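You operate a simulated robot arm through the tools that you are given. There is no shell and no other tool. Be economical: measure what you need, move in short steps, check, and stop when the job is done.

You are at the controls of a simulated two-armed robot. One attempt, no reset.

## Task
On the dining table top, fold the napkin in half and then in half again.
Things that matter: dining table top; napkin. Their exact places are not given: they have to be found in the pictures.

Only the result counts: the job must be done as asked and must still hold three seconds after the hand-in. Knocking over, shifting, dropping, spilling or breaking anything else fails it. Flat cloth is picked up by pressing the open fingertips on it (5 to 10 N) and closing them slowly along it; thin cloth reads only 2 to 8 mm in the jaws.

## Robot
Two 7-joint arms with two-finger parallel grippers on one trunk, on a base that drives. Base frame: it is fixed to the floor where the robot stands at the start and does not move with it; the origin is under the middle of the robot, x ahead of it, y to its left, z up; the surface under the hand at the start is at about z = 900. Lengths are in mm, angles in rad, forces in N, time in s.
The left shoulder is at the start at [50, 209, 1171], the right one opposite. With the tool pointing down near the work surface each hand reaches from about 300 to 920 mm from the robot's upright axis, wherever it stands, measured 20 degrees to its own side. Places, roughly: dining table top [800, 100, 900]. Payload 4.4 kg a hand.
The TCP of each hand is the grasp point between the finger pads, 23 mm short of the fingertips. In the tool frame z runs along the fingers and y along their closing line. The gripper opens to 94 mm. The fingers are 38 mm wide and 10 mm thick; the gripper's body (54 by 96 mm) begins 39 mm behind the TCP.
Orientation is that of the tool frame in the base frame, as a unit quaternion [w, x, y, z]. With the fingers straight down and closing along the base's y, the tool's x points along the base's -x, its y along +y and its z along -z.

## Interface
- The arms move only by the tool apply_moves. It takes "left_targets", "right_targets" or both (then of equal length, played together; a hand with none holds still); each is a list of rows, each an object of numbers (a shift or turn left out is 0, a gripper value left out holds the last): "x", "y", "z": the shift along the base's x, y, z in units of 40 mm (1.0 is 40 mm); "ax", "ay", "az": the turn, a rotation vector about the base's x, y, z in units of 4 degrees (1.0 is 4 degrees); "fingers": the gripper command, from -1 (shut) to 1 (fully open), values between in proportion. In form: [{"x": .., "y": .., "z": .., "ax": .., "ay": .., "az": .., "fingers": ..}, ...]. A call has 1 to 20 rows; each row shifts and turns the commanded pose from where the row before left it. A call with a number of a shift or a turn outside -1 to 1 is refused whole. Each row takes 0.2 s and may step no farther than 50 mm and 0.15 rad from the row before; otherwise, or with a gripper value out of range, the whole call is refused. Where a pose cannot be reached the arm comes as near as it can. A force on the tool above 40 N (or 10 N above the force at the start of the call, whichever is more), or a blocked arm, ends the call early, and 0.2 s more pass. Each finger travels about 108 mm/s and halts on what it meets, pressing with about 26 N; the grip force reading is that of the motor and also rises with nothing between the fingers. The clock runs only during rows and for 0.2 s after the last one: add rows that do not move to give the fingers time. The reply holds the time, the measured pose of the TCP, the force on the tool along the base axes, the opening and the grip force, in the units named above and with some noise, with the torque about the TCP (base axes, N m) and any sound that the robot's microphone picked up.
- Cameras (640 x 400 px; columns grow to the right, rows downward): "scene" is now at [151, -24.1, 1344.6]; the picture's right is [-0.25, -0.97, 0.00], its down [-0.55, 0.14, -0.82] and it looks along [0.80, -0.21, -0.57] (base axes); focal length 257 px, centre (320, 200). "left" rides on the left gripper at [86, -16, -74] in its tool frame; the picture's right is [0.18, 0.98, 0.00], its down [-0.58, 0.11, -0.81] and it looks along [-0.79, 0.15, 0.59] (tool axes); focal length 243 px, centre (320, 200). "right" rides on the right gripper at [86, 16, -75] in its tool frame; the picture's right is [-0.18, 0.98, 0.00], its down [-0.58, -0.11, -0.81] and it looks along [-0.79, -0.15, 0.59] (tool axes); focal length 243 px, centre (320, 200).
- grab_frame(camera): a new picture of that camera. No time passes.
- lift_body(by): slides the trunk up (or, below 0, down) by that many mm; the arms and the scene camera ride with it, the base frame stays. It gives what a move gives, with no picture.
- base_move(legs): drives the robot by 1 to 6 legs, each [ahead, left, turn to the left] in mm, mm and rad, along the robot's own axes; the way and the turn of a leg run together, so that a leg with both is an arc; at most 1500 mm and 3.142 rad a leg. The arms and the cameras ride along, it lands a little off, and it stops where it bumps. It gives what a move gives.
- aim_head(pan, tilt): turns the head with the scene camera to pan (to the left, within 1.396 rad either way) and tilt (down, from -0.506 to 1.204), counted from straight ahead of the robot. It gives what a move gives.
- pixel_to_xyz(camera, pixels): for up to 12 pixels [column, row] of the newest picture of that camera ("zoom" is the newest enlarged one), the place [x, y, z] in the base frame of the surface seen there, good to about 2 mm. No time passes.
- inspect(camera, box): a new picture of the part [left, top, right, bottom] of that camera's present view, enlarged. No time passes.
- close_job(): hands the job in; it is judged then, once.

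Go step by step. Measure first, check grasps and placings, and put right what went wrong. The budget is 80 turns and 78 pictures, counting those below and the enlarged ones. Unless the task says otherwise, let go and move clear before handing in, and close with one line.

The tools are called after ">>>" by a JSON object that holds its "op" and its "data". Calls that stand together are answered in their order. apply_moves: Moves the arms, as the interface text tells. Its arguments: {"type":"object","properties":{"left_targets":{"type":"array","items":{"type":"object","properties":{"x":{"type":"number"},"y":{"type":"number"},"z":{"type":"number"},"ax":{"type":"number"},"ay":{"type":"number"},"az":{"type":"number"},"fingers":{"type":"number"}}}},"right_targets":{"type":"array","items":{"type":"object","properties":{"x":{"type":"number"},"y":{"type":"number"},"z":{"type":"number"},"ax":{"type":"number"},"ay":{"type":"number"},"az":{"type":"number"},"fingers":{"type":"number"}}}}},"required":[]} The other tools are called the same way: lift_body (by) slides the trunk up or down; base_move (legs) drives the base; aim_head (pan, tilt) turns the head that bears the scene camera; grab_frame (camera) takes a picture; pixel_to_xyz (camera, pixels) gives the place of the surface under pixels of a picture; inspect (camera, box) takes an enlarged picture of a part of a camera's view; close_job () hands the job in.

At the start:

```text
clock: 0.0
left_position: [495.0, 124.9, 1093.5]
left_tcp_rot: [0.0, 0.0, 1.0, 0.0]
left_ft_force: [-0.7, -0.6, -0.3]
left_wrist_torque: [-0.05, -0.03, 0.01]
left_opening: 93.5
left_grasp_force: 0.1
right_position: [443.9, -340.2, 1137.8]
right_tcp_rot: [0.001, 0.0, 1.0, 0.001]
right_ft_force: [1.2, -0.2, 0.6]
right_wrist_torque: [-0.03, 0.03, 0.02]
right_opening: 93.8
right_grasp_force: 0.1
trunk travel left (down, up): [-250.0, 313.0]
robot x, y, heading: [-1.9, 1.5, 0.002]
head pan, tilt: [-0.257, 0.602]
```

scene: 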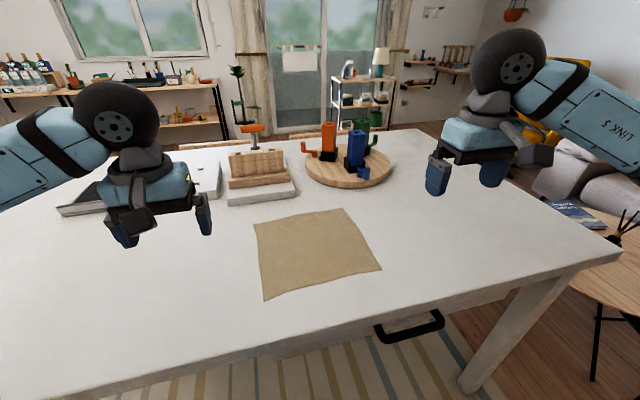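
right: 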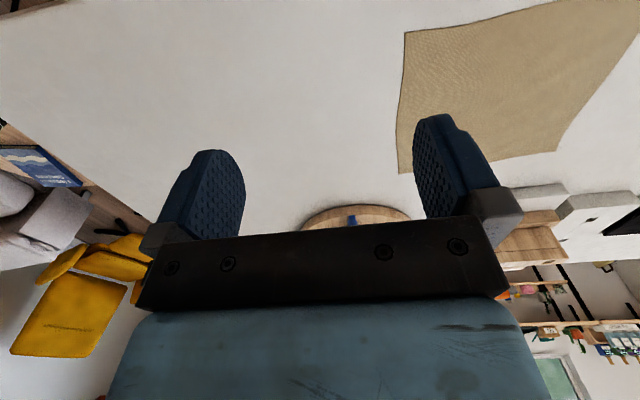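
left: 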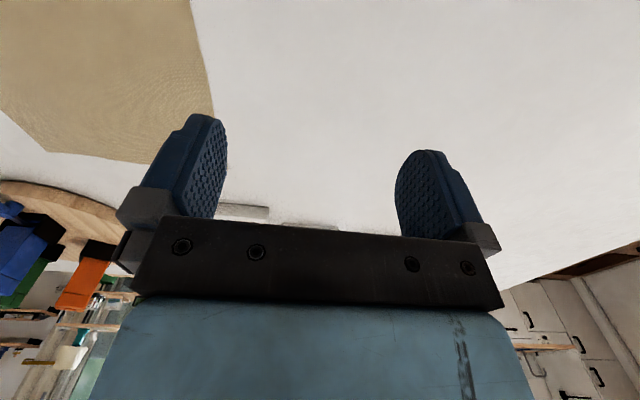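

The napkin shows in the scene picture with corners near (254,224), (343,208), (381,269), (264,299). I measure those corners and the table.

>>> {"op": "pixel_to_xyz", "data": {"camera": "scene", "pixels": [[255, 224], [343, 209], [380, 269], [264, 298], [300, 216], [362, 240], [322, 284], [259, 260], [315, 248], [240, 270], [400, 260], [300, 310]]}}

>>> {"op": "inspect", "data": {"camera": "scene", "box": [220, 180, 420, 310]}}

```text
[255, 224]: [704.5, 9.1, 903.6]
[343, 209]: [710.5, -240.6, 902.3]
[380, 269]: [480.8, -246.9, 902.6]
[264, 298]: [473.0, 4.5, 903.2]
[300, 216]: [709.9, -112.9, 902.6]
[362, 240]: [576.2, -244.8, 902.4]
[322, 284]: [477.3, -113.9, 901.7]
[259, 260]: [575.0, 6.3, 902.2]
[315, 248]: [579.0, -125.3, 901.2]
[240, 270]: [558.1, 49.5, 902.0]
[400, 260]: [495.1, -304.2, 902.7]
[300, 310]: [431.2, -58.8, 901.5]
```

```text
3.08 times, centred on (320, 245) of scene
```

zoom: 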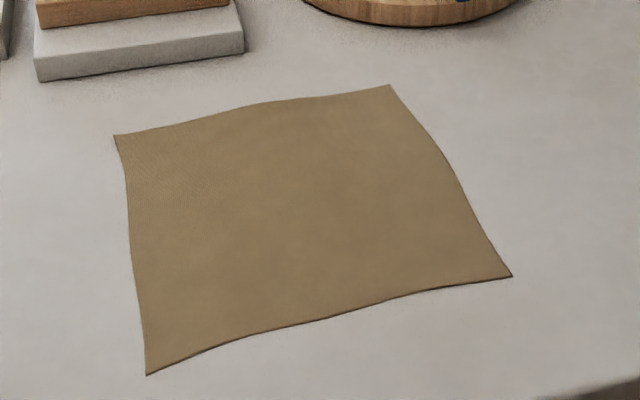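

The napkin is about 235 (x) × 250 (y) mm, spanning x 473–710 and y −247 to 8, on a top at z≈902. I'll back the robot off a little so both hands can tilt well at the near edge, then check.

>>> {"op": "base_move", "data": {"legs": [[-90, 0, 0]]}}

>>> {"op": "aim_head", "data": {"pan": -0.2, "tilt": 0.75}}

>>> {"op": "grab_frame", "data": {"camera": "scene"}}

```text
clock: 1.1
left_position: [405.8, 123.0, 1093.4]
left_tcp_rot: [0.0, 0.0, 1.0, 0.0]
left_ft_force: [-0.1, 0.1, 0.0]
left_wrist_torque: [0.03, -0.01, 0.0]
left_opening: 94.0
left_grasp_force: 0.0
right_position: [353.5, -338.7, 1138.2]
right_tcp_rot: [0.001, 0.0, 1.0, 0.0]
right_ft_force: [0.2, 0.5, 0.4]
right_wrist_torque: [0.03, -0.01, 0.01]
right_opening: 94.2
right_grasp_force: 0.1
trunk travel left (down, up): [-250.0, 313.0]
robot x, y, heading: [-86.0, -4.3, 0.002]
head pan, tilt: [-0.257, 0.602]
```

```text
clock: 1.8
left_position: [405.9, 123.9, 1092.3]
left_tcp_rot: [0.0, 0.001, 1.0, 0.0]
left_ft_force: [0.3, 0.1, 0.3]
left_wrist_torque: [0.01, -0.03, -0.01]
left_opening: 94.0
left_grasp_force: 0.0
right_position: [355.2, -339.6, 1137.6]
right_tcp_rot: [0.0, 0.0, 1.0, 0.001]
right_ft_force: [-0.3, 0.1, 0.4]
right_wrist_torque: [-0.01, -0.04, -0.01]
right_opening: 94.2
right_grasp_force: 0.1
trunk travel left (down, up): [-250.0, 313.0]
robot x, y, heading: [-85.1, 4.2, -0.005]
head pan, tilt: [-0.201, 0.75]
```

```text
73 pictures are left
```

scene: 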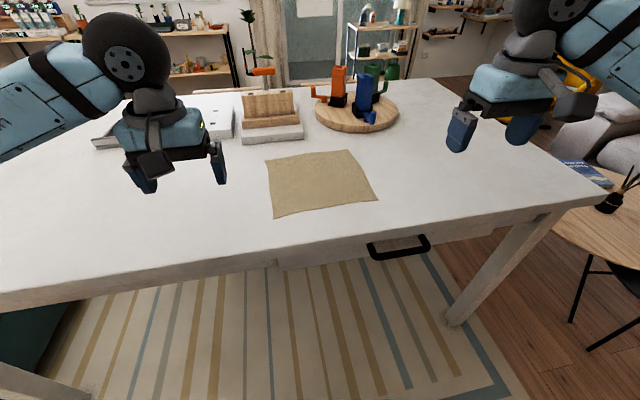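

The view is clear. I measure the far corners again, plus the nearby block and disc edges, to plan the approach.

>>> {"op": "pixel_to_xyz", "data": {"camera": "scene", "pixels": [[267, 162], [350, 151], [376, 199], [275, 216], [308, 155], [272, 142], [303, 137], [355, 131], [258, 92], [320, 262]]}}

```text
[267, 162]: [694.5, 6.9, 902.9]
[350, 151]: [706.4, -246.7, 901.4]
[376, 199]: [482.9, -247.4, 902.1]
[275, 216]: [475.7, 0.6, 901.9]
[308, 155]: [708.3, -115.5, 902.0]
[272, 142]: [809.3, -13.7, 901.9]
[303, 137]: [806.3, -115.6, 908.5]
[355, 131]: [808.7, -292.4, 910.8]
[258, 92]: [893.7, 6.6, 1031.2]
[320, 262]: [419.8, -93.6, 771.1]
```

Obstacles begin at x≈806, so the far edge is reachable. I bring both hands above the far corners with the fingers opened to about 32 mm.

>>> {"op": "apply_moves", "data": {"left_targets": [{"x": 0.808, "y": -0.405, "z": -0.256, "fingers": -0.32}, {"x": 0.808, "y": -0.405, "z": -0.256}, {"x": 0.808, "y": -0.405, "z": -0.256}, {"x": 0.808, "y": -0.405, "z": -0.256}, {"x": 0.808, "y": -0.405, "z": -0.256}, {"x": 0.808, "y": -0.405, "z": -0.256}, {"x": 0.808, "y": -0.405, "z": -0.256}, {"x": 0.808, "y": -0.405, "z": -0.256}, {"x": 0.808, "y": -0.405, "z": -0.256}, {}], "right_targets": [{"x": 0.958, "y": 0.338, "z": -0.382, "fingers": -0.32}, {"x": 0.958, "y": 0.338, "z": -0.382}, {"x": 0.958, "y": 0.338, "z": -0.382}, {"x": 0.958, "y": 0.338, "z": -0.382}, {"x": 0.958, "y": 0.338, "z": -0.382}, {"x": 0.958, "y": 0.338, "z": -0.382}, {"x": 0.958, "y": 0.338, "z": -0.382}, {"x": 0.958, "y": 0.338, "z": -0.382}, {"x": 0.958, "y": 0.338, "z": -0.382}, {}]}}

>>> {"op": "grab_frame", "data": {"camera": "left"}}

>>> {"op": "grab_frame", "data": {"camera": "right"}}

>>> {"op": "grab_frame", "data": {"camera": "scene"}}

```text
clock: 4.0
left_position: [698.1, -22.9, 1001.7]
left_tcp_rot: [0.0, 0.0, 1.0, 0.0]
left_ft_force: [-0.6, -0.3, 0.0]
left_wrist_torque: [0.01, -0.03, 0.0]
left_opening: 32.0
left_grasp_force: 0.1
right_position: [698.6, -218.5, 1002.8]
right_tcp_rot: [0.002, 0.0, 1.0, 0.0]
right_ft_force: [-0.1, 0.0, 0.7]
right_wrist_torque: [-0.01, 0.01, -0.04]
right_opening: 32.0
right_grasp_force: 0.0
trunk travel left (down, up): [-250.0, 313.0]
robot x, y, heading: [-92.2, 1.9, -0.003]
head pan, tilt: [-0.201, 0.75]
```

```text
72 pictures are left
```

left: 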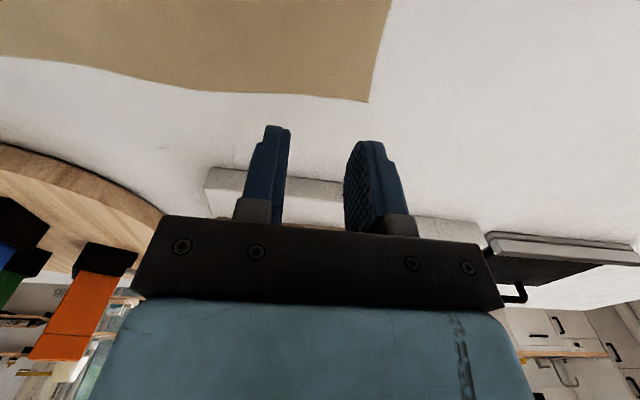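

```text
71 pictures are left
```

right: 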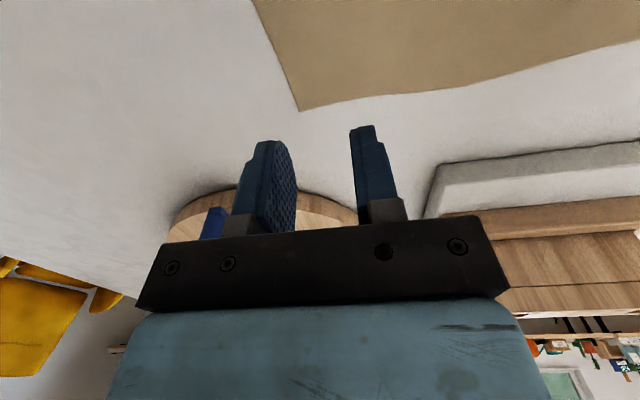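

```text
70 pictures are left
```

scene: 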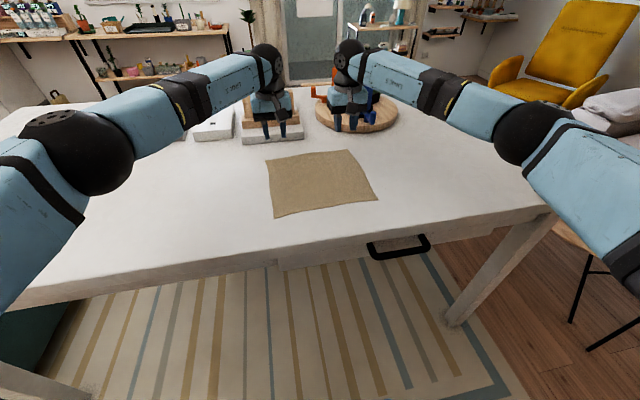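

Both hands are above the far edge. I read the far corners from the wrist pictures: left (368,101), right (298,110).

>>> {"op": "pixel_to_xyz", "data": {"camera": "left", "pixels": [[366, 98], [250, 92], [380, 40], [330, 60]]}}

>>> {"op": "pixel_to_xyz", "data": {"camera": "right", "pixels": [[300, 107], [400, 95], [282, 60], [350, 80]]}}

```text
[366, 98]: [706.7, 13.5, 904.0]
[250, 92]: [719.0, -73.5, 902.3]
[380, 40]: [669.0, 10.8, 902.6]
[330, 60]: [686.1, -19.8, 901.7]
```

```text
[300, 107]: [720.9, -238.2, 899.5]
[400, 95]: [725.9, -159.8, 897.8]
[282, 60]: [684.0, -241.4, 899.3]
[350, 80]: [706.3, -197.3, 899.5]
```

Wrist views place the left corner about (707,13) and the right about (720,−238). I shift slightly to suit and descend to just above contact.

>>> {"op": "apply_moves", "data": {"left_targets": [{"x": 0.05, "y": 0.15, "z": -0.6}, {"z": -0.6}, {"z": -0.55}, {}, {}], "right_targets": [{"x": 0.25, "y": -0.02, "z": -0.6}, {"z": -0.6}, {"z": -0.58}, {}, {}]}}

>>> {"op": "grab_frame", "data": {"camera": "left"}}

>>> {"op": "grab_frame", "data": {"camera": "right"}}

```text
clock: 5.2
left_position: [699.8, -16.2, 930.4]
left_tcp_rot: [0.0, 0.0, 1.0, 0.0]
left_ft_force: [0.4, 0.1, -0.4]
left_wrist_torque: [0.0, 0.03, 0.02]
left_opening: 32.1
left_grasp_force: 0.1
right_position: [707.1, -219.7, 930.9]
right_tcp_rot: [0.0, -0.001, 1.0, -0.001]
right_ft_force: [0.0, -0.7, 0.4]
right_wrist_torque: [-0.02, 0.03, 0.0]
right_opening: 31.9
right_grasp_force: 0.1
trunk travel left (down, up): [-250.0, 313.0]
robot x, y, heading: [-88.8, -2.5, 0.005]
head pan, tilt: [-0.201, 0.75]
```

```text
69 pictures are left
```

left: 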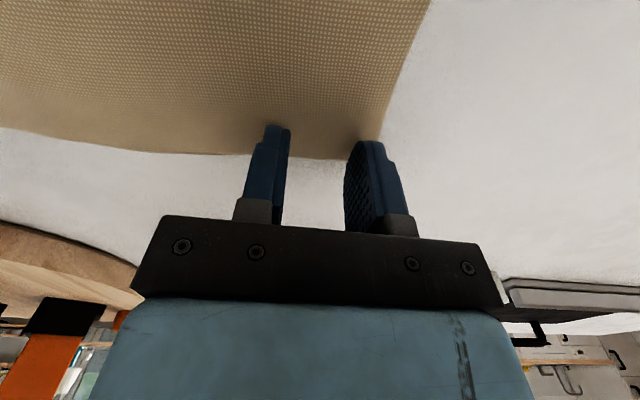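

```text
68 pictures are left
```

right: 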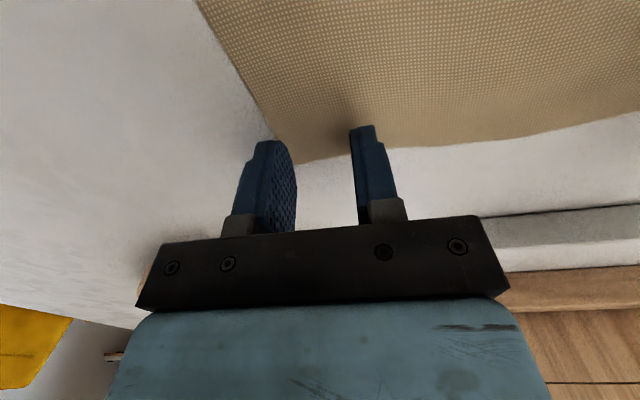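

The fingers straddle the corners. I check where the edge lies between the fingers.

>>> {"op": "pixel_to_xyz", "data": {"camera": "left", "pixels": [[320, 155], [320, 140], [375, 135], [340, 156], [200, 150]]}}

>>> {"op": "pixel_to_xyz", "data": {"camera": "right", "pixels": [[320, 156], [320, 140], [272, 135], [303, 160], [450, 141]]}}

```text
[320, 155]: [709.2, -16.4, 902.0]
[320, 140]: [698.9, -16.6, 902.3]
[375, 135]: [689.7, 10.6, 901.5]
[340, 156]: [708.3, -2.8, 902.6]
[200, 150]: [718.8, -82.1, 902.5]
```

```text
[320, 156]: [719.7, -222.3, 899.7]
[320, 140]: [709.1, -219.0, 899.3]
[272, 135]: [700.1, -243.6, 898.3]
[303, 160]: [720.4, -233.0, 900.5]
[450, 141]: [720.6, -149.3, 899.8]
```

Pad overlap is fine. I nudge forward slightly and press down gently.

>>> {"op": "apply_moves", "data": {"left_targets": [{"x": 0.08, "z": -0.05}, {"z": -0.05}, {"z": -0.05}, {}], "right_targets": [{"x": 0.12, "z": -0.05}, {"z": -0.05}, {"z": -0.05}, {}]}}

```text
clock: 6.2
left_position: [702.2, -17.0, 925.7]
left_tcp_rot: [0.0, 0.0, 1.0, 0.0]
left_ft_force: [0.2, -0.4, 0.6]
left_wrist_torque: [-0.02, 0.0, 0.03]
left_opening: 32.2
left_grasp_force: 0.0
right_position: [713.6, -218.3, 924.4]
right_tcp_rot: [0.0, 0.001, 1.0, 0.001]
right_ft_force: [-0.4, 0.3, 1.2]
right_wrist_torque: [-0.01, 0.01, 0.01]
right_opening: 32.0
right_grasp_force: 0.1
trunk travel left (down, up): [-250.0, 313.0]
robot x, y, heading: [-91.9, -1.5, -0.001]
head pan, tilt: [-0.201, 0.75]
```

>>> {"op": "apply_moves", "data": {"left_targets": [{"z": -0.04}, {"z": -0.03}, {}], "right_targets": [{"z": -0.03}, {"z": -0.02}, {}]}}

```text
clock: 7.0
left_position: [702.8, -15.0, 923.6]
left_tcp_rot: [0.001, -0.001, 1.0, 0.0]
left_ft_force: [1.1, -1.0, 7.5]
left_wrist_torque: [0.05, 0.04, -0.03]
left_opening: 31.8
left_grasp_force: 0.1
right_position: [712.5, -218.9, 923.6]
right_tcp_rot: [0.001, 0.001, 1.0, 0.0]
right_ft_force: [0.8, 0.8, 6.5]
right_wrist_torque: [-0.02, 0.02, 0.0]
right_opening: 32.2
right_grasp_force: 0.1
trunk travel left (down, up): [-250.0, 313.0]
robot x, y, heading: [-92.2, 1.4, 0.002]
head pan, tilt: [-0.201, 0.75]
```

Contact reads 7.5 N on the left and 6.5 N on the right, inside the range asked for. I close slowly.

>>> {"op": "apply_moves", "data": {"left_targets": [{"fingers": -0.4}, {"fingers": -0.48}, {"fingers": -0.56}, {"fingers": -0.64}, {"fingers": -0.72}, {"fingers": -0.8}, {"fingers": -0.88}, {"fingers": -0.96}, {"fingers": -1}, {}, {}], "right_targets": [{"fingers": -0.4}, {"fingers": -0.48}, {"fingers": -0.56}, {"fingers": -0.64}, {"fingers": -0.72}, {"fingers": -0.8}, {"fingers": -0.88}, {"fingers": -0.96}, {"fingers": -1}, {}, {}]}}

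>>> {"op": "grab_frame", "data": {"camera": "left"}}

>>> {"op": "grab_frame", "data": {"camera": "right"}}

```text
clock: 9.4
left_position: [699.9, -15.3, 924.4]
left_tcp_rot: [0.001, 0.0, 1.0, 0.0]
left_ft_force: [-0.1, -1.1, 12.3]
left_wrist_torque: [0.03, -0.04, -0.01]
left_opening: 0.1
left_grasp_force: 25.7
right_position: [711.5, -218.4, 922.5]
right_tcp_rot: [0.001, 0.0, 1.0, 0.0]
right_ft_force: [0.9, 2.1, 5.6]
right_wrist_torque: [0.03, -0.01, -0.01]
right_opening: 2.0
right_grasp_force: 26.2
trunk travel left (down, up): [-250.0, 313.0]
robot x, y, heading: [-93.1, -0.7, 0.002]
head pan, tilt: [-0.201, 0.75]
```

```text
67 pictures are left
```

left: 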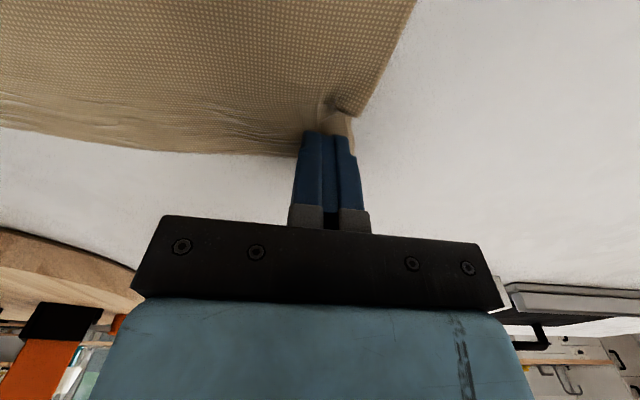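

```text
66 pictures are left
```

right: 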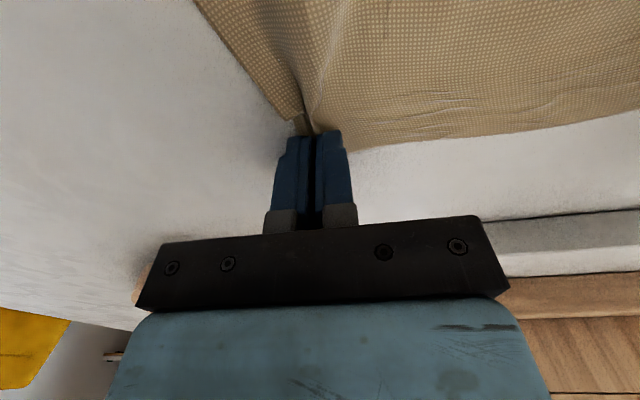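

The right hand grips cloth (2.0 mm), but the left reads 0.1 mm, so it missed. I raise the left a bit, reopen it and look.

>>> {"op": "apply_moves", "data": {"left_targets": [{"z": 0.25}, {"fingers": -0.32}, {}, {}]}}

>>> {"op": "grab_frame", "data": {"camera": "left"}}

```text
clock: 10.4
left_position: [702.2, -15.1, 933.8]
left_tcp_rot: [0.001, 0.0, 1.0, 0.0]
left_ft_force: [0.4, -0.4, 0.0]
left_wrist_torque: [0.0, 0.01, -0.02]
left_opening: 31.9
left_grasp_force: 0.1
right_position: [711.8, -219.1, 923.7]
right_tcp_rot: [0.001, 0.0, 1.0, -0.001]
right_ft_force: [1.8, -0.2, 13.7]
right_wrist_torque: [-0.03, 0.06, 0.0]
right_opening: 1.7
right_grasp_force: 26.0
trunk travel left (down, up): [-250.0, 313.0]
robot x, y, heading: [-90.8, 0.8, 0.001]
head pan, tilt: [-0.201, 0.75]
```

```text
65 pictures are left
```

left: 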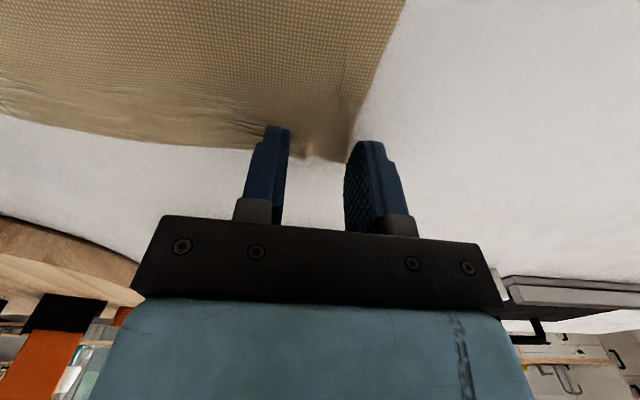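

The side edge has pulled in to about (350,155), so the left finger would miss it. I shift inward 13 mm and 4 mm back, then press again.

>>> {"op": "apply_moves", "data": {"left_targets": [{"x": -0.12, "y": -0.33}, {"z": -0.1}, {"z": -0.08}, {"z": -0.03}, {"z": -0.03}, {}]}}

>>> {"op": "grab_frame", "data": {"camera": "left"}}

```text
clock: 11.8
left_position: [698.4, -29.0, 923.5]
left_tcp_rot: [0.0, 0.0, 1.0, 0.0]
left_ft_force: [-0.9, -0.4, 3.3]
left_wrist_torque: [0.01, 0.01, -0.02]
left_opening: 32.2
left_grasp_force: 0.0
right_position: [712.4, -218.7, 925.1]
right_tcp_rot: [0.001, -0.001, 1.0, 0.001]
right_ft_force: [2.3, -0.6, 15.1]
right_wrist_torque: [-0.02, 0.05, -0.02]
right_opening: 1.7
right_grasp_force: 26.5
trunk travel left (down, up): [-250.0, 313.0]
robot x, y, heading: [-92.7, -0.1, 0.002]
head pan, tilt: [-0.201, 0.75]
```

```text
64 pictures are left
```

left: 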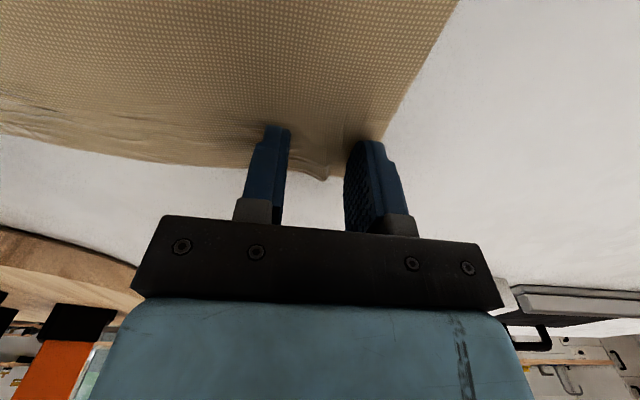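

Both left fingers now stand on cloth. A touch more pressure, then a slow close.

>>> {"op": "apply_moves", "data": {"left_targets": [{"z": -0.03}, {"z": -0.015}, {}, {"fingers": -0.4}, {"fingers": -0.48}, {"fingers": -0.56}, {"fingers": -0.64}, {"fingers": -0.72}, {"fingers": -0.8}, {"fingers": -0.88}, {"fingers": -0.96}, {"fingers": -1}, {}, {}]}}

>>> {"op": "grab_frame", "data": {"camera": "left"}}

```text
clock: 14.8
left_position: [696.3, -29.0, 924.0]
left_tcp_rot: [0.002, 0.0, 1.0, -0.001]
left_ft_force: [1.8, -2.6, 28.5]
left_wrist_torque: [0.1, 0.02, -0.05]
left_opening: 6.8
left_grasp_force: 26.2
right_position: [711.0, -217.1, 925.3]
right_tcp_rot: [0.002, 0.0, 1.0, 0.0]
right_ft_force: [-1.4, 5.0, -0.1]
right_wrist_torque: [0.13, 0.01, -0.09]
right_opening: 1.9
right_grasp_force: 25.7
trunk travel left (down, up): [-250.0, 313.0]
robot x, y, heading: [-88.5, -0.8, -0.002]
head pan, tilt: [-0.201, 0.75]
```

```text
63 pictures are left
```

left: 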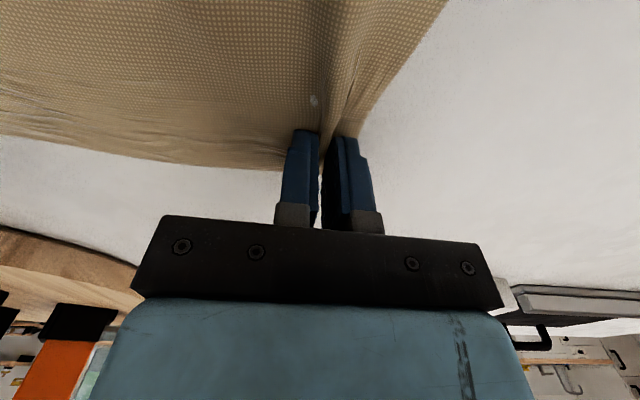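

The left now holds cloth (6.8 mm). I lift both a little and check that both corners come up.

>>> {"op": "apply_moves", "data": {"left_targets": [{"z": 0.3}, {"z": 0.4}, {"z": 0.4}, {}], "right_targets": [{"z": 0.3}, {"z": 0.4}, {"z": 0.4}, {}]}}

>>> {"op": "grab_frame", "data": {"camera": "scene"}}

>>> {"op": "inspect", "data": {"camera": "scene", "box": [230, 90, 410, 230]}}

```text
clock: 15.8
left_position: [698.3, -29.0, 964.2]
left_tcp_rot: [-0.001, 0.0, 1.0, 0.0]
left_ft_force: [-0.4, -3.4, 0.0]
left_wrist_torque: [-0.03, 0.02, 0.03]
left_opening: 6.9
left_grasp_force: 26.1
right_position: [712.4, -218.3, 965.4]
right_tcp_rot: [0.0, 0.0, 1.0, 0.0]
right_ft_force: [0.4, 2.6, 0.4]
right_wrist_torque: [0.11, 0.02, -0.07]
right_opening: 1.8
right_grasp_force: 26.2
trunk travel left (down, up): [-250.0, 313.0]
robot x, y, heading: [-92.1, -1.6, 0.001]
head pan, tilt: [-0.201, 0.75]
```

```text
62 pictures are left
```

scene: 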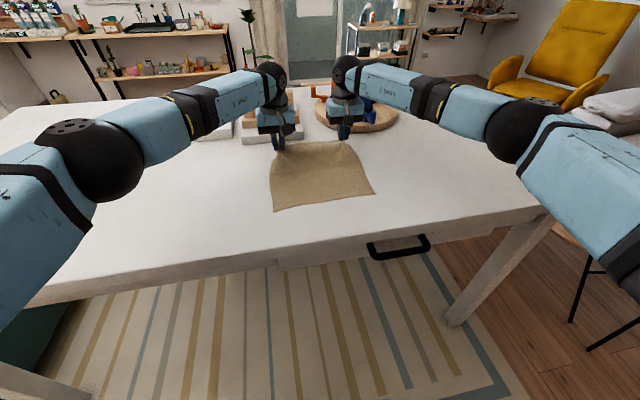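

```text
2.86 times, centred on (320, 160) of scene
```

zoom: 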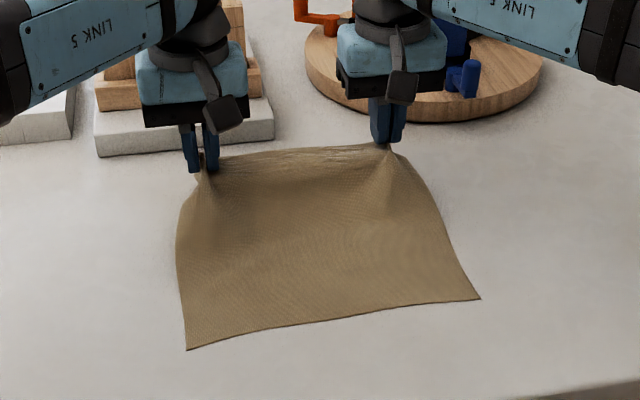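

Both corners are up cleanly. I swing them up and back toward the near edge in an arc, tilting the fingers forward so the hem turns over; half the way first.

>>> {"op": "apply_moves", "data": {"left_targets": [{"x": -0.15, "z": 0.62, "ay": -1}, {"x": -0.2, "z": 0.5, "ay": -1}, {"x": -0.25, "z": 0.37, "ay": -1}, {"x": -0.37, "z": 0.12, "ay": -1}, {"x": -0.45, "ay": -1}, {"x": -0.45, "ay": -1}, {"x": -0.45, "ay": -1}, {"x": -0.45, "z": -0.12, "ay": -1}, {"x": -0.45, "z": -0.12, "ay": -1}, {}], "right_targets": [{"x": -0.17, "z": 0.62, "ay": -1}, {"x": -0.22, "z": 0.5, "ay": -1}, {"x": -0.27, "z": 0.37, "ay": -1}, {"x": -0.39, "z": 0.12, "ay": -1}, {"x": -0.47, "ay": -1}, {"x": -0.47, "ay": -1}, {"x": -0.47, "ay": -1}, {"x": -0.47, "z": -0.12, "ay": -1}, {"x": -0.47, "z": -0.12, "ay": -1}, {}]}}

>>> {"op": "grab_frame", "data": {"camera": "scene"}}

```text
clock: 18.0
left_position: [568.2, -29.6, 1019.8]
left_tcp_rot: [0.308, 0.0, 0.951, 0.0]
left_ft_force: [-0.2, -2.7, -0.8]
left_wrist_torque: [-0.08, 0.02, -0.05]
left_opening: 6.4
left_grasp_force: 26.1
right_position: [576.4, -217.9, 1020.6]
right_tcp_rot: [0.309, 0.0, 0.951, 0.0]
right_ft_force: [0.3, 3.5, -0.2]
right_wrist_torque: [0.08, 0.03, -0.02]
right_opening: 1.6
right_grasp_force: 26.4
trunk travel left (down, up): [-250.0, 313.0]
robot x, y, heading: [-89.0, -1.5, 0.001]
head pan, tilt: [-0.201, 0.75]
```

```text
60 pictures are left
```

scene: 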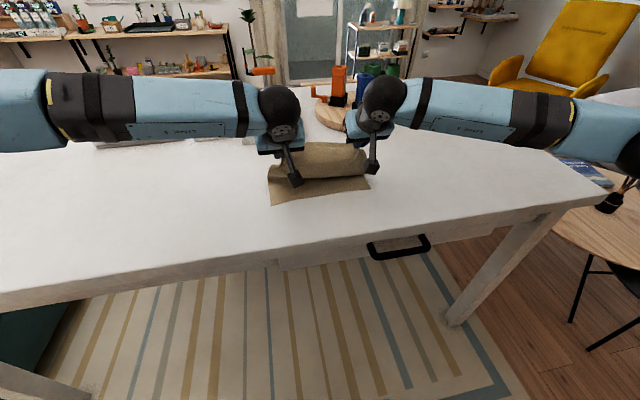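

The fold is forming well and the near half is still lying flat. I continue to the near edge.

>>> {"op": "apply_moves", "data": {"left_targets": [{"x": -0.45, "z": -0.25, "ay": -1}, {"x": -0.45, "z": -0.25, "ay": -1}, {"x": -0.4, "z": -0.37, "ay": -1}, {"x": -0.35, "z": -0.37, "ay": -1}, {"x": -0.25, "z": -0.25, "ay": -1}, {"x": -0.15, "z": -0.2, "ay": -1}, {}], "right_targets": [{"x": -0.47, "z": -0.25, "ay": -1}, {"x": -0.47, "z": -0.25, "ay": -1}, {"x": -0.42, "z": -0.37, "ay": -1}, {"x": -0.37, "z": -0.37, "ay": -1}, {"x": -0.27, "z": -0.25, "ay": -1}, {"x": -0.17, "z": -0.2, "ay": -1}, {}]}}

>>> {"op": "grab_frame", "data": {"camera": "scene"}}

>>> {"op": "inspect", "data": {"camera": "scene", "box": [230, 110, 410, 230]}}

```text
clock: 19.6
left_position: [486.8, -29.3, 952.4]
left_tcp_rot: [0.5, -0.001, 0.866, 0.0]
left_ft_force: [-0.1, -4.7, 0.2]
left_wrist_torque: [-0.07, 0.0, -0.06]
left_opening: 6.7
left_grasp_force: 26.2
right_position: [496.4, -217.4, 960.7]
right_tcp_rot: [0.469, 0.0, 0.883, -0.001]
right_ft_force: [0.7, 3.8, 0.8]
right_wrist_torque: [0.12, -0.01, 0.02]
right_opening: 1.9
right_grasp_force: 25.7
right hand out of reach, approached as far as the arm can: row 6
trunk travel left (down, up): [-250.0, 313.0]
robot x, y, heading: [-89.4, 0.8, -0.003]
head pan, tilt: [-0.201, 0.75]
```

```text
59 pictures are left
```

scene: 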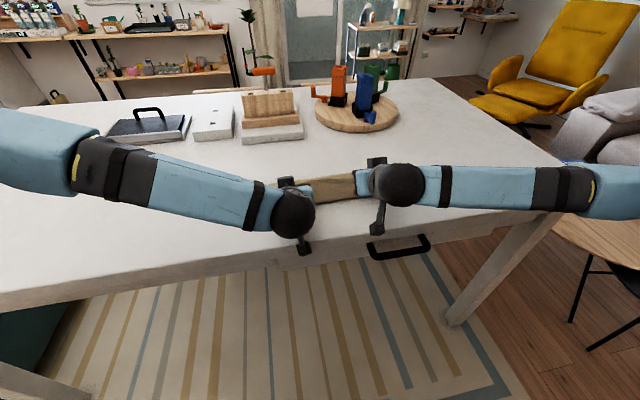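

```text
3.33 times, centred on (320, 170) of scene
```

zoom: 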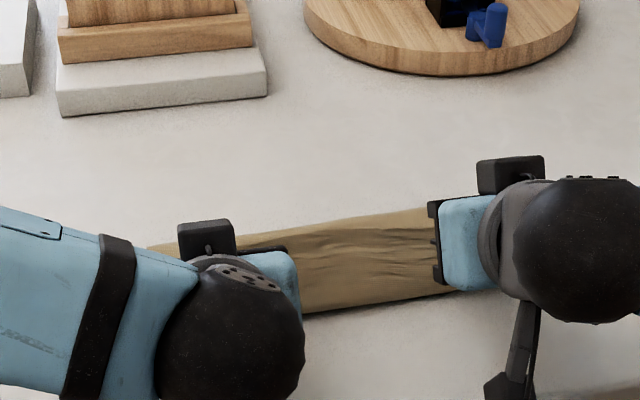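

Nearly over. I check where the visible edges lie, and take the wrist views.

>>> {"op": "pixel_to_xyz", "data": {"camera": "zoom", "pixels": [[312, 310], [380, 304], [440, 294], [380, 260], [380, 215], [320, 224], [150, 248], [340, 290]]}}

>>> {"op": "grab_frame", "data": {"camera": "left"}}

>>> {"op": "grab_frame", "data": {"camera": "right"}}

```text
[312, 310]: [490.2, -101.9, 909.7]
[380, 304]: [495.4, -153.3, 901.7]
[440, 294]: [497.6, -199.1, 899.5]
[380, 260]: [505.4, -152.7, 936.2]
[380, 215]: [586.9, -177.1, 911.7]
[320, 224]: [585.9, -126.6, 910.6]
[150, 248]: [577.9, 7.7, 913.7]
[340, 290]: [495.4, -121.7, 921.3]
```

```text
57 pictures are left
```

left: 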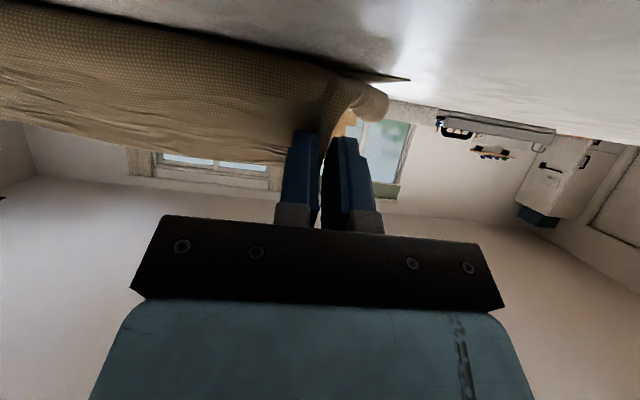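

```text
56 pictures are left
```

right: 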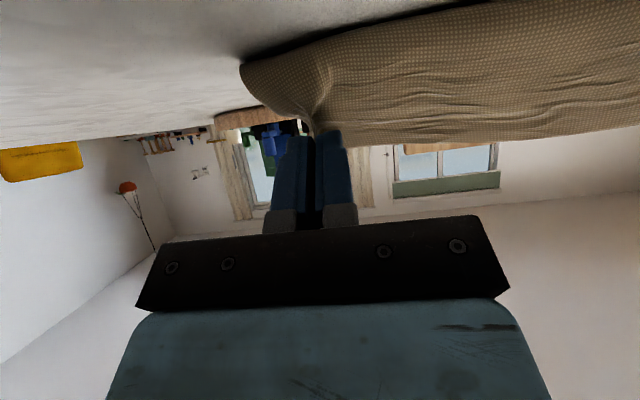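

The roll over the bottom edge looks good. I lower both hands further and slightly back, easing the right tilt a little for reach.

>>> {"op": "apply_moves", "data": {"left_targets": [{"x": -0.15, "z": -0.15}, {"x": -0.1, "z": -0.15}, {}], "right_targets": [{"x": -0.2, "z": -0.25, "ay": 1}, {"x": -0.15, "z": -0.25, "ay": 1}, {}]}}

>>> {"op": "grab_frame", "data": {"camera": "left"}}

>>> {"op": "grab_frame", "data": {"camera": "right"}}

```text
clock: 20.4
left_position: [475.9, -29.0, 941.9]
left_tcp_rot: [0.5, 0.0, 0.866, 0.0]
left_ft_force: [-0.5, -3.3, 0.2]
left_wrist_torque: [-0.09, 0.02, -0.05]
left_opening: 6.4
left_grasp_force: 26.1
right_position: [483.6, -217.8, 940.3]
right_tcp_rot: [0.407, 0.001, 0.913, 0.0]
right_ft_force: [0.6, 3.3, 0.0]
right_wrist_torque: [0.09, 0.0, 0.0]
right_opening: 1.9
right_grasp_force: 26.2
trunk travel left (down, up): [-250.0, 313.0]
robot x, y, heading: [-90.0, -0.8, -0.0]
head pan, tilt: [-0.201, 0.75]
```

```text
55 pictures are left
```

left: 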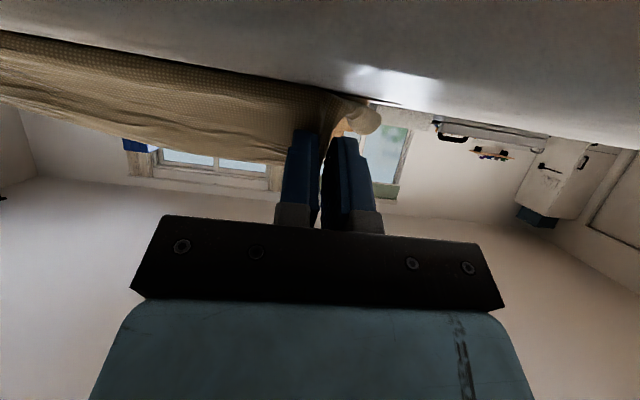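

```text
54 pictures are left
```

right: 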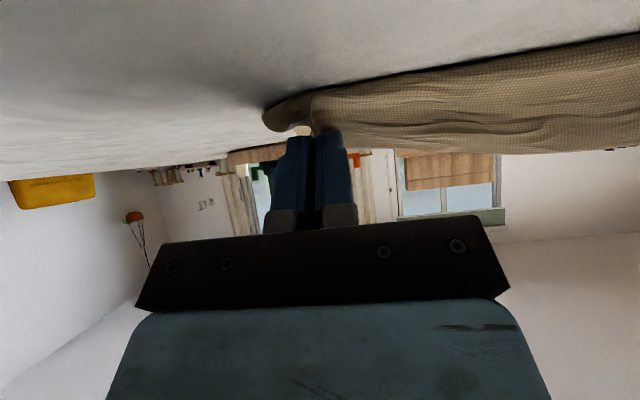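

I release with a partial opening and draw the hands back and up along the fingers.

>>> {"op": "apply_moves", "data": {"left_targets": [{"fingers": -0.7}, {"fingers": -0.4}, {"fingers": -0.2}, {"x": -0.4, "z": 0.25}, {"x": -0.3, "z": 0.4}, {"x": -0.2, "z": 0.7}, {"z": 1}, {"z": 1}, {}], "right_targets": [{"fingers": -0.7}, {"fingers": -0.4}, {"fingers": -0.2}, {"x": -0.2, "z": 0.5, "ay": 1}, {"x": -0.2, "z": 0.6, "ay": 1}, {"z": 0.8, "ay": 1}, {"z": 1}, {"z": 1}, {}]}}

>>> {"op": "grab_frame", "data": {"camera": "scene"}}

```text
clock: 22.4
left_position: [440.1, -30.0, 1075.7]
left_tcp_rot: [0.499, 0.001, 0.866, 0.0]
left_ft_force: [0.0, -0.1, 0.5]
left_wrist_torque: [0.03, 0.01, 0.01]
left_opening: 37.6
left_grasp_force: 0.0
right_position: [470.7, -219.4, 1096.0]
right_tcp_rot: [0.31, 0.0, 0.951, 0.0]
right_ft_force: [0.5, 0.4, -0.3]
right_wrist_torque: [0.04, 0.03, -0.04]
right_opening: 37.4
right_grasp_force: 0.0
trunk travel left (down, up): [-250.0, 313.0]
robot x, y, heading: [-93.0, -4.5, -0.002]
head pan, tilt: [-0.201, 0.75]
```

```text
53 pictures are left
```

scene: 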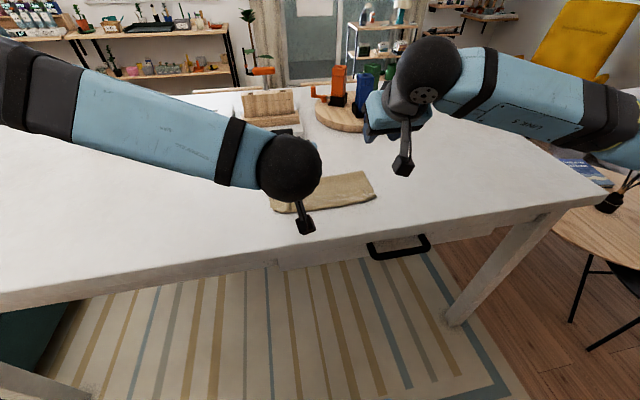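

The fold holds. I move the left hand out to the side for an unobstructed look and untilt it.

>>> {"op": "apply_moves", "data": {"left_targets": [{"y": 0.9, "z": 0.3, "ay": 1}, {"y": 1, "ay": 1}, {"y": 1, "ay": 1}, {"y": 1, "ay": 1}, {"y": 0.9, "ay": 1}, {"ay": 1}, {"ay": 1}, {"ay": 1}, {"ay": 1}, {"ay": 1}, {"ay": 1}, {"ay": 1}, {"ay": 1}, {"ay": 1}, {"ay": 1}], "right_targets": [{"y": -0.8, "z": 0.3, "ay": 1}, {"y": -0.8, "ay": 1}, {"y": -0.8, "ay": 1}, {"ay": 1}, {"ay": 1}, {"ay": 1}, {"ay": 1}, {"ay": 1}, {"ay": 1}, {}, {}, {}, {}, {}, {}]}}

>>> {"op": "inspect", "data": {"camera": "scene", "box": [240, 130, 400, 240]}}

```text
clock: 25.6
left_position: [442.0, 162.2, 1086.9]
left_tcp_rot: [0.0, 0.0, 1.0, 0.0]
left_ft_force: [-0.5, -0.6, 0.0]
left_wrist_torque: [-0.02, 0.03, 0.02]
left_opening: 37.7
left_grasp_force: 0.0
right_position: [468.2, -314.8, 1109.9]
right_tcp_rot: [0.0, 0.0, 1.0, 0.0]
right_ft_force: [-0.5, 0.6, -0.3]
right_wrist_torque: [-0.03, 0.0, 0.0]
right_opening: 37.6
right_grasp_force: 0.0
trunk travel left (down, up): [-250.0, 313.0]
robot x, y, heading: [-91.4, 0.6, 0.005]
head pan, tilt: [-0.201, 0.75]
```

```text
3.64 times, centred on (320, 185) of scene
```

zoom: 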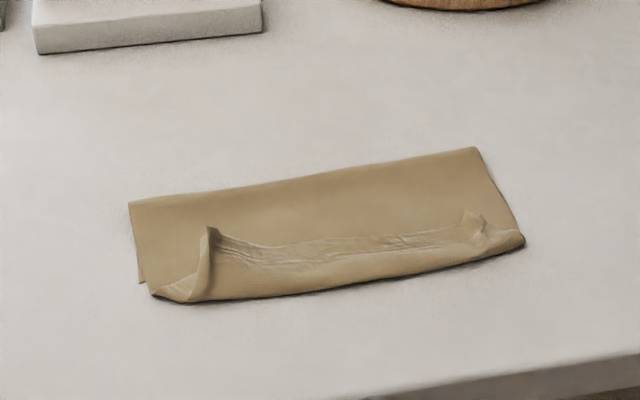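

The fold is good, but the top edge has rolled back over itself as a hem with raised corners near (208,235) and (475,218). I measure it to brush it back flat.

>>> {"op": "pixel_to_xyz", "data": {"camera": "zoom", "pixels": [[130, 204], [476, 148], [523, 240], [155, 296], [209, 230], [220, 262], [330, 243], [400, 235], [470, 214], [330, 295], [140, 282], [330, 265]]}}

>>> {"op": "grab_frame", "data": {"camera": "left"}}

>>> {"op": "grab_frame", "data": {"camera": "right"}}

```text
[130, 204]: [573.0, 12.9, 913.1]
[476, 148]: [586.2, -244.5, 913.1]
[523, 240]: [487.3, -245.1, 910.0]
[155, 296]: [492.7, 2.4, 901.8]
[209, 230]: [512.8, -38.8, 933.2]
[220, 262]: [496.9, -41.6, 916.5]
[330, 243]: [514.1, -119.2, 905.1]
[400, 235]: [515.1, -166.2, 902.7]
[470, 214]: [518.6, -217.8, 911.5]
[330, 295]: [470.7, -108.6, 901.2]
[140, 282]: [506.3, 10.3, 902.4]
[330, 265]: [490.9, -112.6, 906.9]
```

```text
51 pictures are left
```

left: 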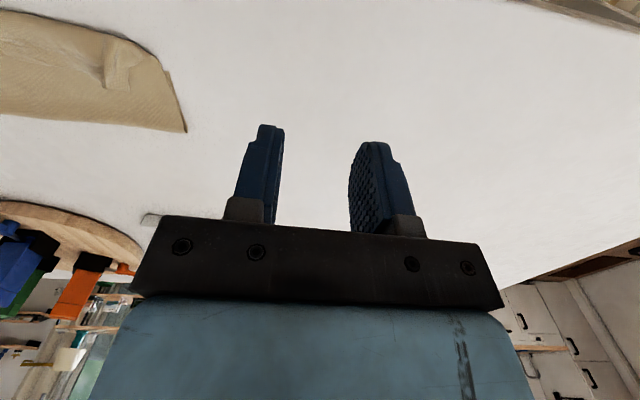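

```text
50 pictures are left
```

right: 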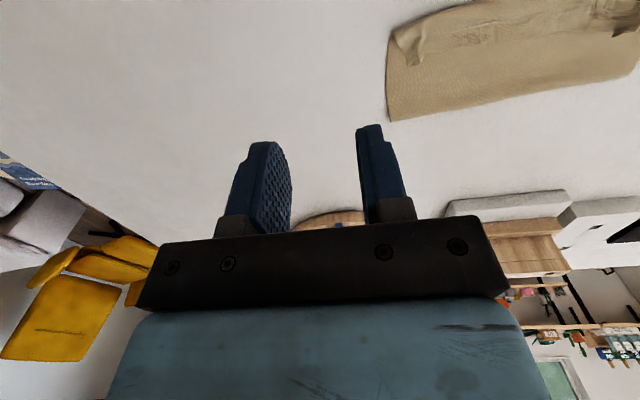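

I look more closely at both ends to see where the bottom layer's near edge is.

>>> {"op": "inspect", "data": {"camera": "left", "box": [0, 0, 200, 140]}}

>>> {"op": "inspect", "data": {"camera": "scene", "box": [265, 175, 325, 215]}}

>>> {"op": "inspect", "data": {"camera": "scene", "box": [330, 160, 390, 210]}}

```text
2.86 times, centred on (100, 70) of left
```

zoom: 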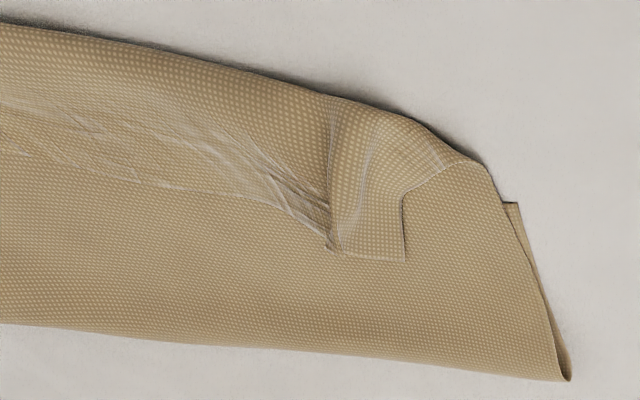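

```text
10.00 times, centred on (295, 195) of scene
```

zoom: 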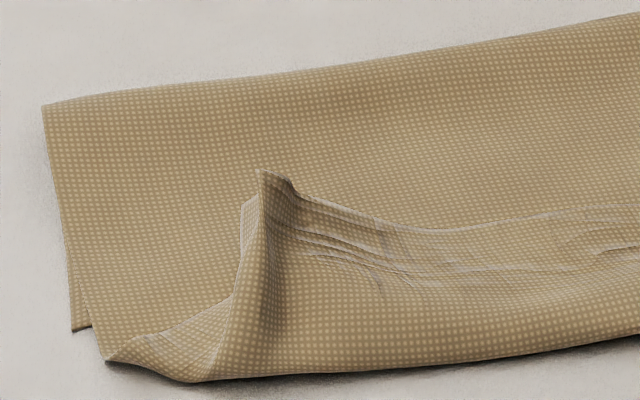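

```text
8.00 times, centred on (360, 185) of scene
```

zoom: 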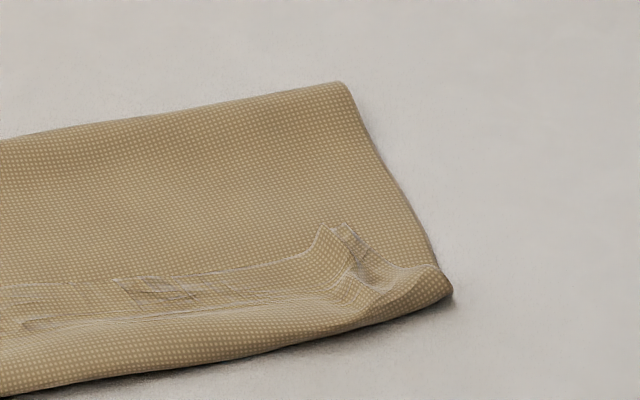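

The bottom layer's near-left corner sits at x≈506 while the top layer runs long and its hem is rolled back, so the fold is about 35 mm off half. I'll regrip the standing hem corners at (510,−40) and (516,−220), unfold, and redo it with less hem. First I go above them.

>>> {"op": "apply_moves", "data": {"left_targets": [{"x": 0.275, "y": -0.84, "z": -0.36}, {"x": 0.275, "y": -0.84, "z": -0.36}, {"x": 0.275, "y": -0.84, "z": -0.36}, {"x": 0.275, "y": -0.84, "z": -0.36}, {"x": 0.275, "y": -0.84, "z": -0.36}, {"x": 0.275, "y": -0.84, "z": -0.36}, {}], "right_targets": [{"x": 0.196, "y": 0.396, "z": -0.458}, {"x": 0.196, "y": 0.396, "z": -0.458}, {"x": 0.196, "y": 0.396, "z": -0.458}, {"x": 0.196, "y": 0.396, "z": -0.458}, {"x": 0.196, "y": 0.396, "z": -0.458}, {"x": 0.196, "y": 0.396, "z": -0.458}, {}]}}

>>> {"op": "grab_frame", "data": {"camera": "left"}}

>>> {"op": "grab_frame", "data": {"camera": "right"}}

```text
clock: 27.2
left_position: [505.9, -36.8, 1001.5]
left_tcp_rot: [0.0, 0.001, 1.0, 0.001]
left_ft_force: [0.1, 1.0, 0.7]
left_wrist_torque: [-0.01, -0.03, 0.01]
left_opening: 37.7
left_grasp_force: 0.0
right_position: [514.5, -219.1, 1000.2]
right_tcp_rot: [0.0, 0.0, 1.0, 0.002]
right_ft_force: [-0.3, 0.0, 0.0]
right_wrist_torque: [-0.01, -0.03, -0.02]
right_opening: 37.6
right_grasp_force: 0.0
trunk travel left (down, up): [-250.0, 313.0]
robot x, y, heading: [-89.8, 1.7, 0.002]
head pan, tilt: [-0.201, 0.75]
```

```text
46 pictures are left
```

left: 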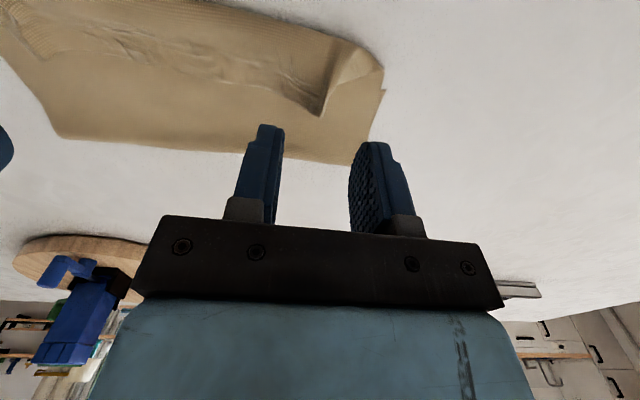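

```text
45 pictures are left
```

right: 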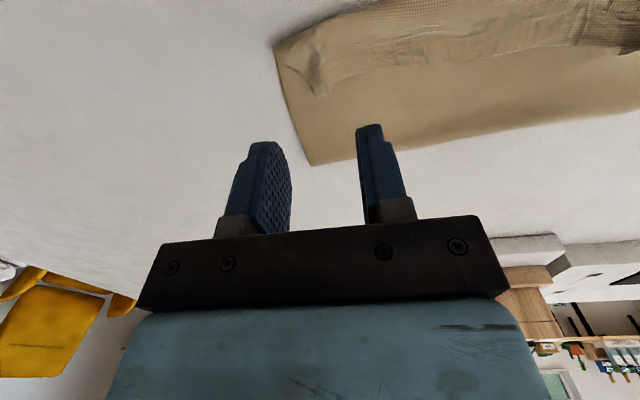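

>>> {"op": "pixel_to_xyz", "data": {"camera": "left", "pixels": [[322, 113], [330, 85], [355, 55], [383, 68], [383, 92], [368, 163], [300, 100]]}}

>>> {"op": "pixel_to_xyz", "data": {"camera": "right", "pixels": [[317, 93], [320, 65], [275, 46], [312, 163], [350, 78], [330, 90], [300, 35]]}}

```text
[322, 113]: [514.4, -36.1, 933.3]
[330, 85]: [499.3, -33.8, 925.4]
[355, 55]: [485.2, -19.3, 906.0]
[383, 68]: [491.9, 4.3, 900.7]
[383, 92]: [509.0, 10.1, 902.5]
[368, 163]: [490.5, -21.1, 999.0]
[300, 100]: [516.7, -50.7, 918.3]
```

```text
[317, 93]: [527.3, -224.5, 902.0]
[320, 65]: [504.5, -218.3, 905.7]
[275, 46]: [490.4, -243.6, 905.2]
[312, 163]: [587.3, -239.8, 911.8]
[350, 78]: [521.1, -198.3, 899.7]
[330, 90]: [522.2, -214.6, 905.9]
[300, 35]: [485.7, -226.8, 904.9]
```

The left flap stands to z≈933 at (514,−36); the right hem corner lies at (527,−224). I descend the left around the flap and close it, and bring the right to just above the cloth.

>>> {"op": "apply_moves", "data": {"left_targets": [{"x": 0.2, "z": -0.6}, {"z": -0.6}, {"z": -0.55}, {}, {"fingers": -0.6}, {"fingers": -0.8}, {"fingers": -1}, {}, {}], "right_targets": [{"x": 0.25, "y": 0.05, "z": -0.6}, {"z": -0.6}, {"z": -0.5}, {}, {"z": -0.05, "fingers": -0.32}, {"z": -0.05}, {}, {}, {}]}}

>>> {"op": "grab_frame", "data": {"camera": "left"}}

>>> {"op": "grab_frame", "data": {"camera": "right"}}

```text
clock: 29.2
left_position: [513.4, -38.7, 929.3]
left_tcp_rot: [0.0, 0.0, 1.0, 0.0]
left_ft_force: [0.7, 0.1, -0.5]
left_wrist_torque: [0.03, 0.01, -0.03]
left_opening: 1.9
left_grasp_force: 26.3
right_position: [525.6, -218.6, 928.3]
right_tcp_rot: [0.0, 0.0, 1.0, 0.0]
right_ft_force: [-0.9, -0.2, 0.1]
right_wrist_torque: [0.01, 0.0, 0.0]
right_opening: 32.0
right_grasp_force: 0.0
trunk travel left (down, up): [-250.0, 313.0]
robot x, y, heading: [-91.0, -0.7, 0.0]
head pan, tilt: [-0.201, 0.75]
```

```text
44 pictures are left
```

left: 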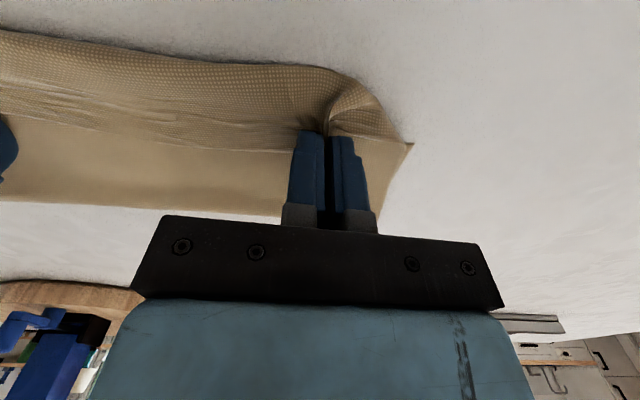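

```text
43 pictures are left
```

right: 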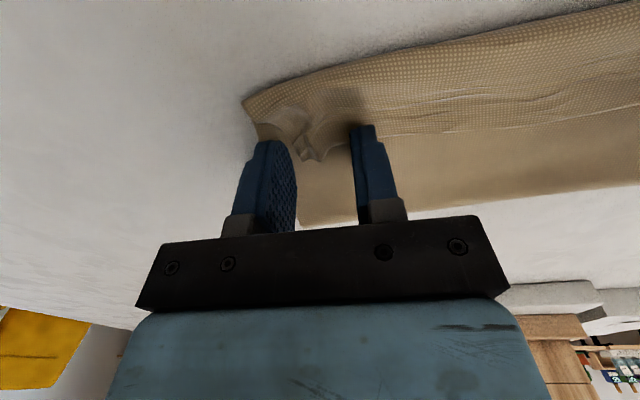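

The left holds the flap (1.9 mm). The right straddles the crumpled hem corner at (312,148); I press and close it.

>>> {"op": "apply_moves", "data": {"right_targets": [{"x": -0.1, "z": -0.05}, {"z": -0.03}, {"z": -0.02}, {}, {"fingers": -0.4}, {"fingers": -0.48}, {"fingers": -0.56}, {"fingers": -0.64}, {"fingers": -0.72}, {"fingers": -0.8}, {"fingers": -0.88}, {"fingers": -0.96}, {"fingers": -1}, {}, {}]}}

>>> {"op": "grab_frame", "data": {"camera": "right"}}

```text
clock: 32.4
left_position: [513.8, -39.0, 930.8]
left_tcp_rot: [0.001, 0.0, 1.0, -0.001]
left_ft_force: [0.1, -9.7, -1.4]
left_wrist_torque: [-0.29, 0.01, -0.03]
left_opening: 2.1
left_grasp_force: 26.0
right_position: [519.1, -218.0, 925.5]
right_tcp_rot: [0.0, -0.001, 1.0, 0.0]
right_ft_force: [-0.7, 10.9, 17.3]
right_wrist_torque: [0.27, -0.07, -0.03]
right_opening: 3.0
right_grasp_force: 26.1
trunk travel left (down, up): [-250.0, 313.0]
robot x, y, heading: [-90.5, 0.4, -0.002]
head pan, tilt: [-0.201, 0.75]
```

```text
42 pictures are left
```

right: 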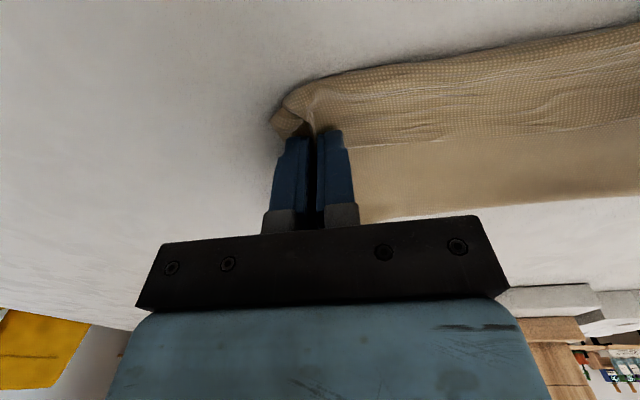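

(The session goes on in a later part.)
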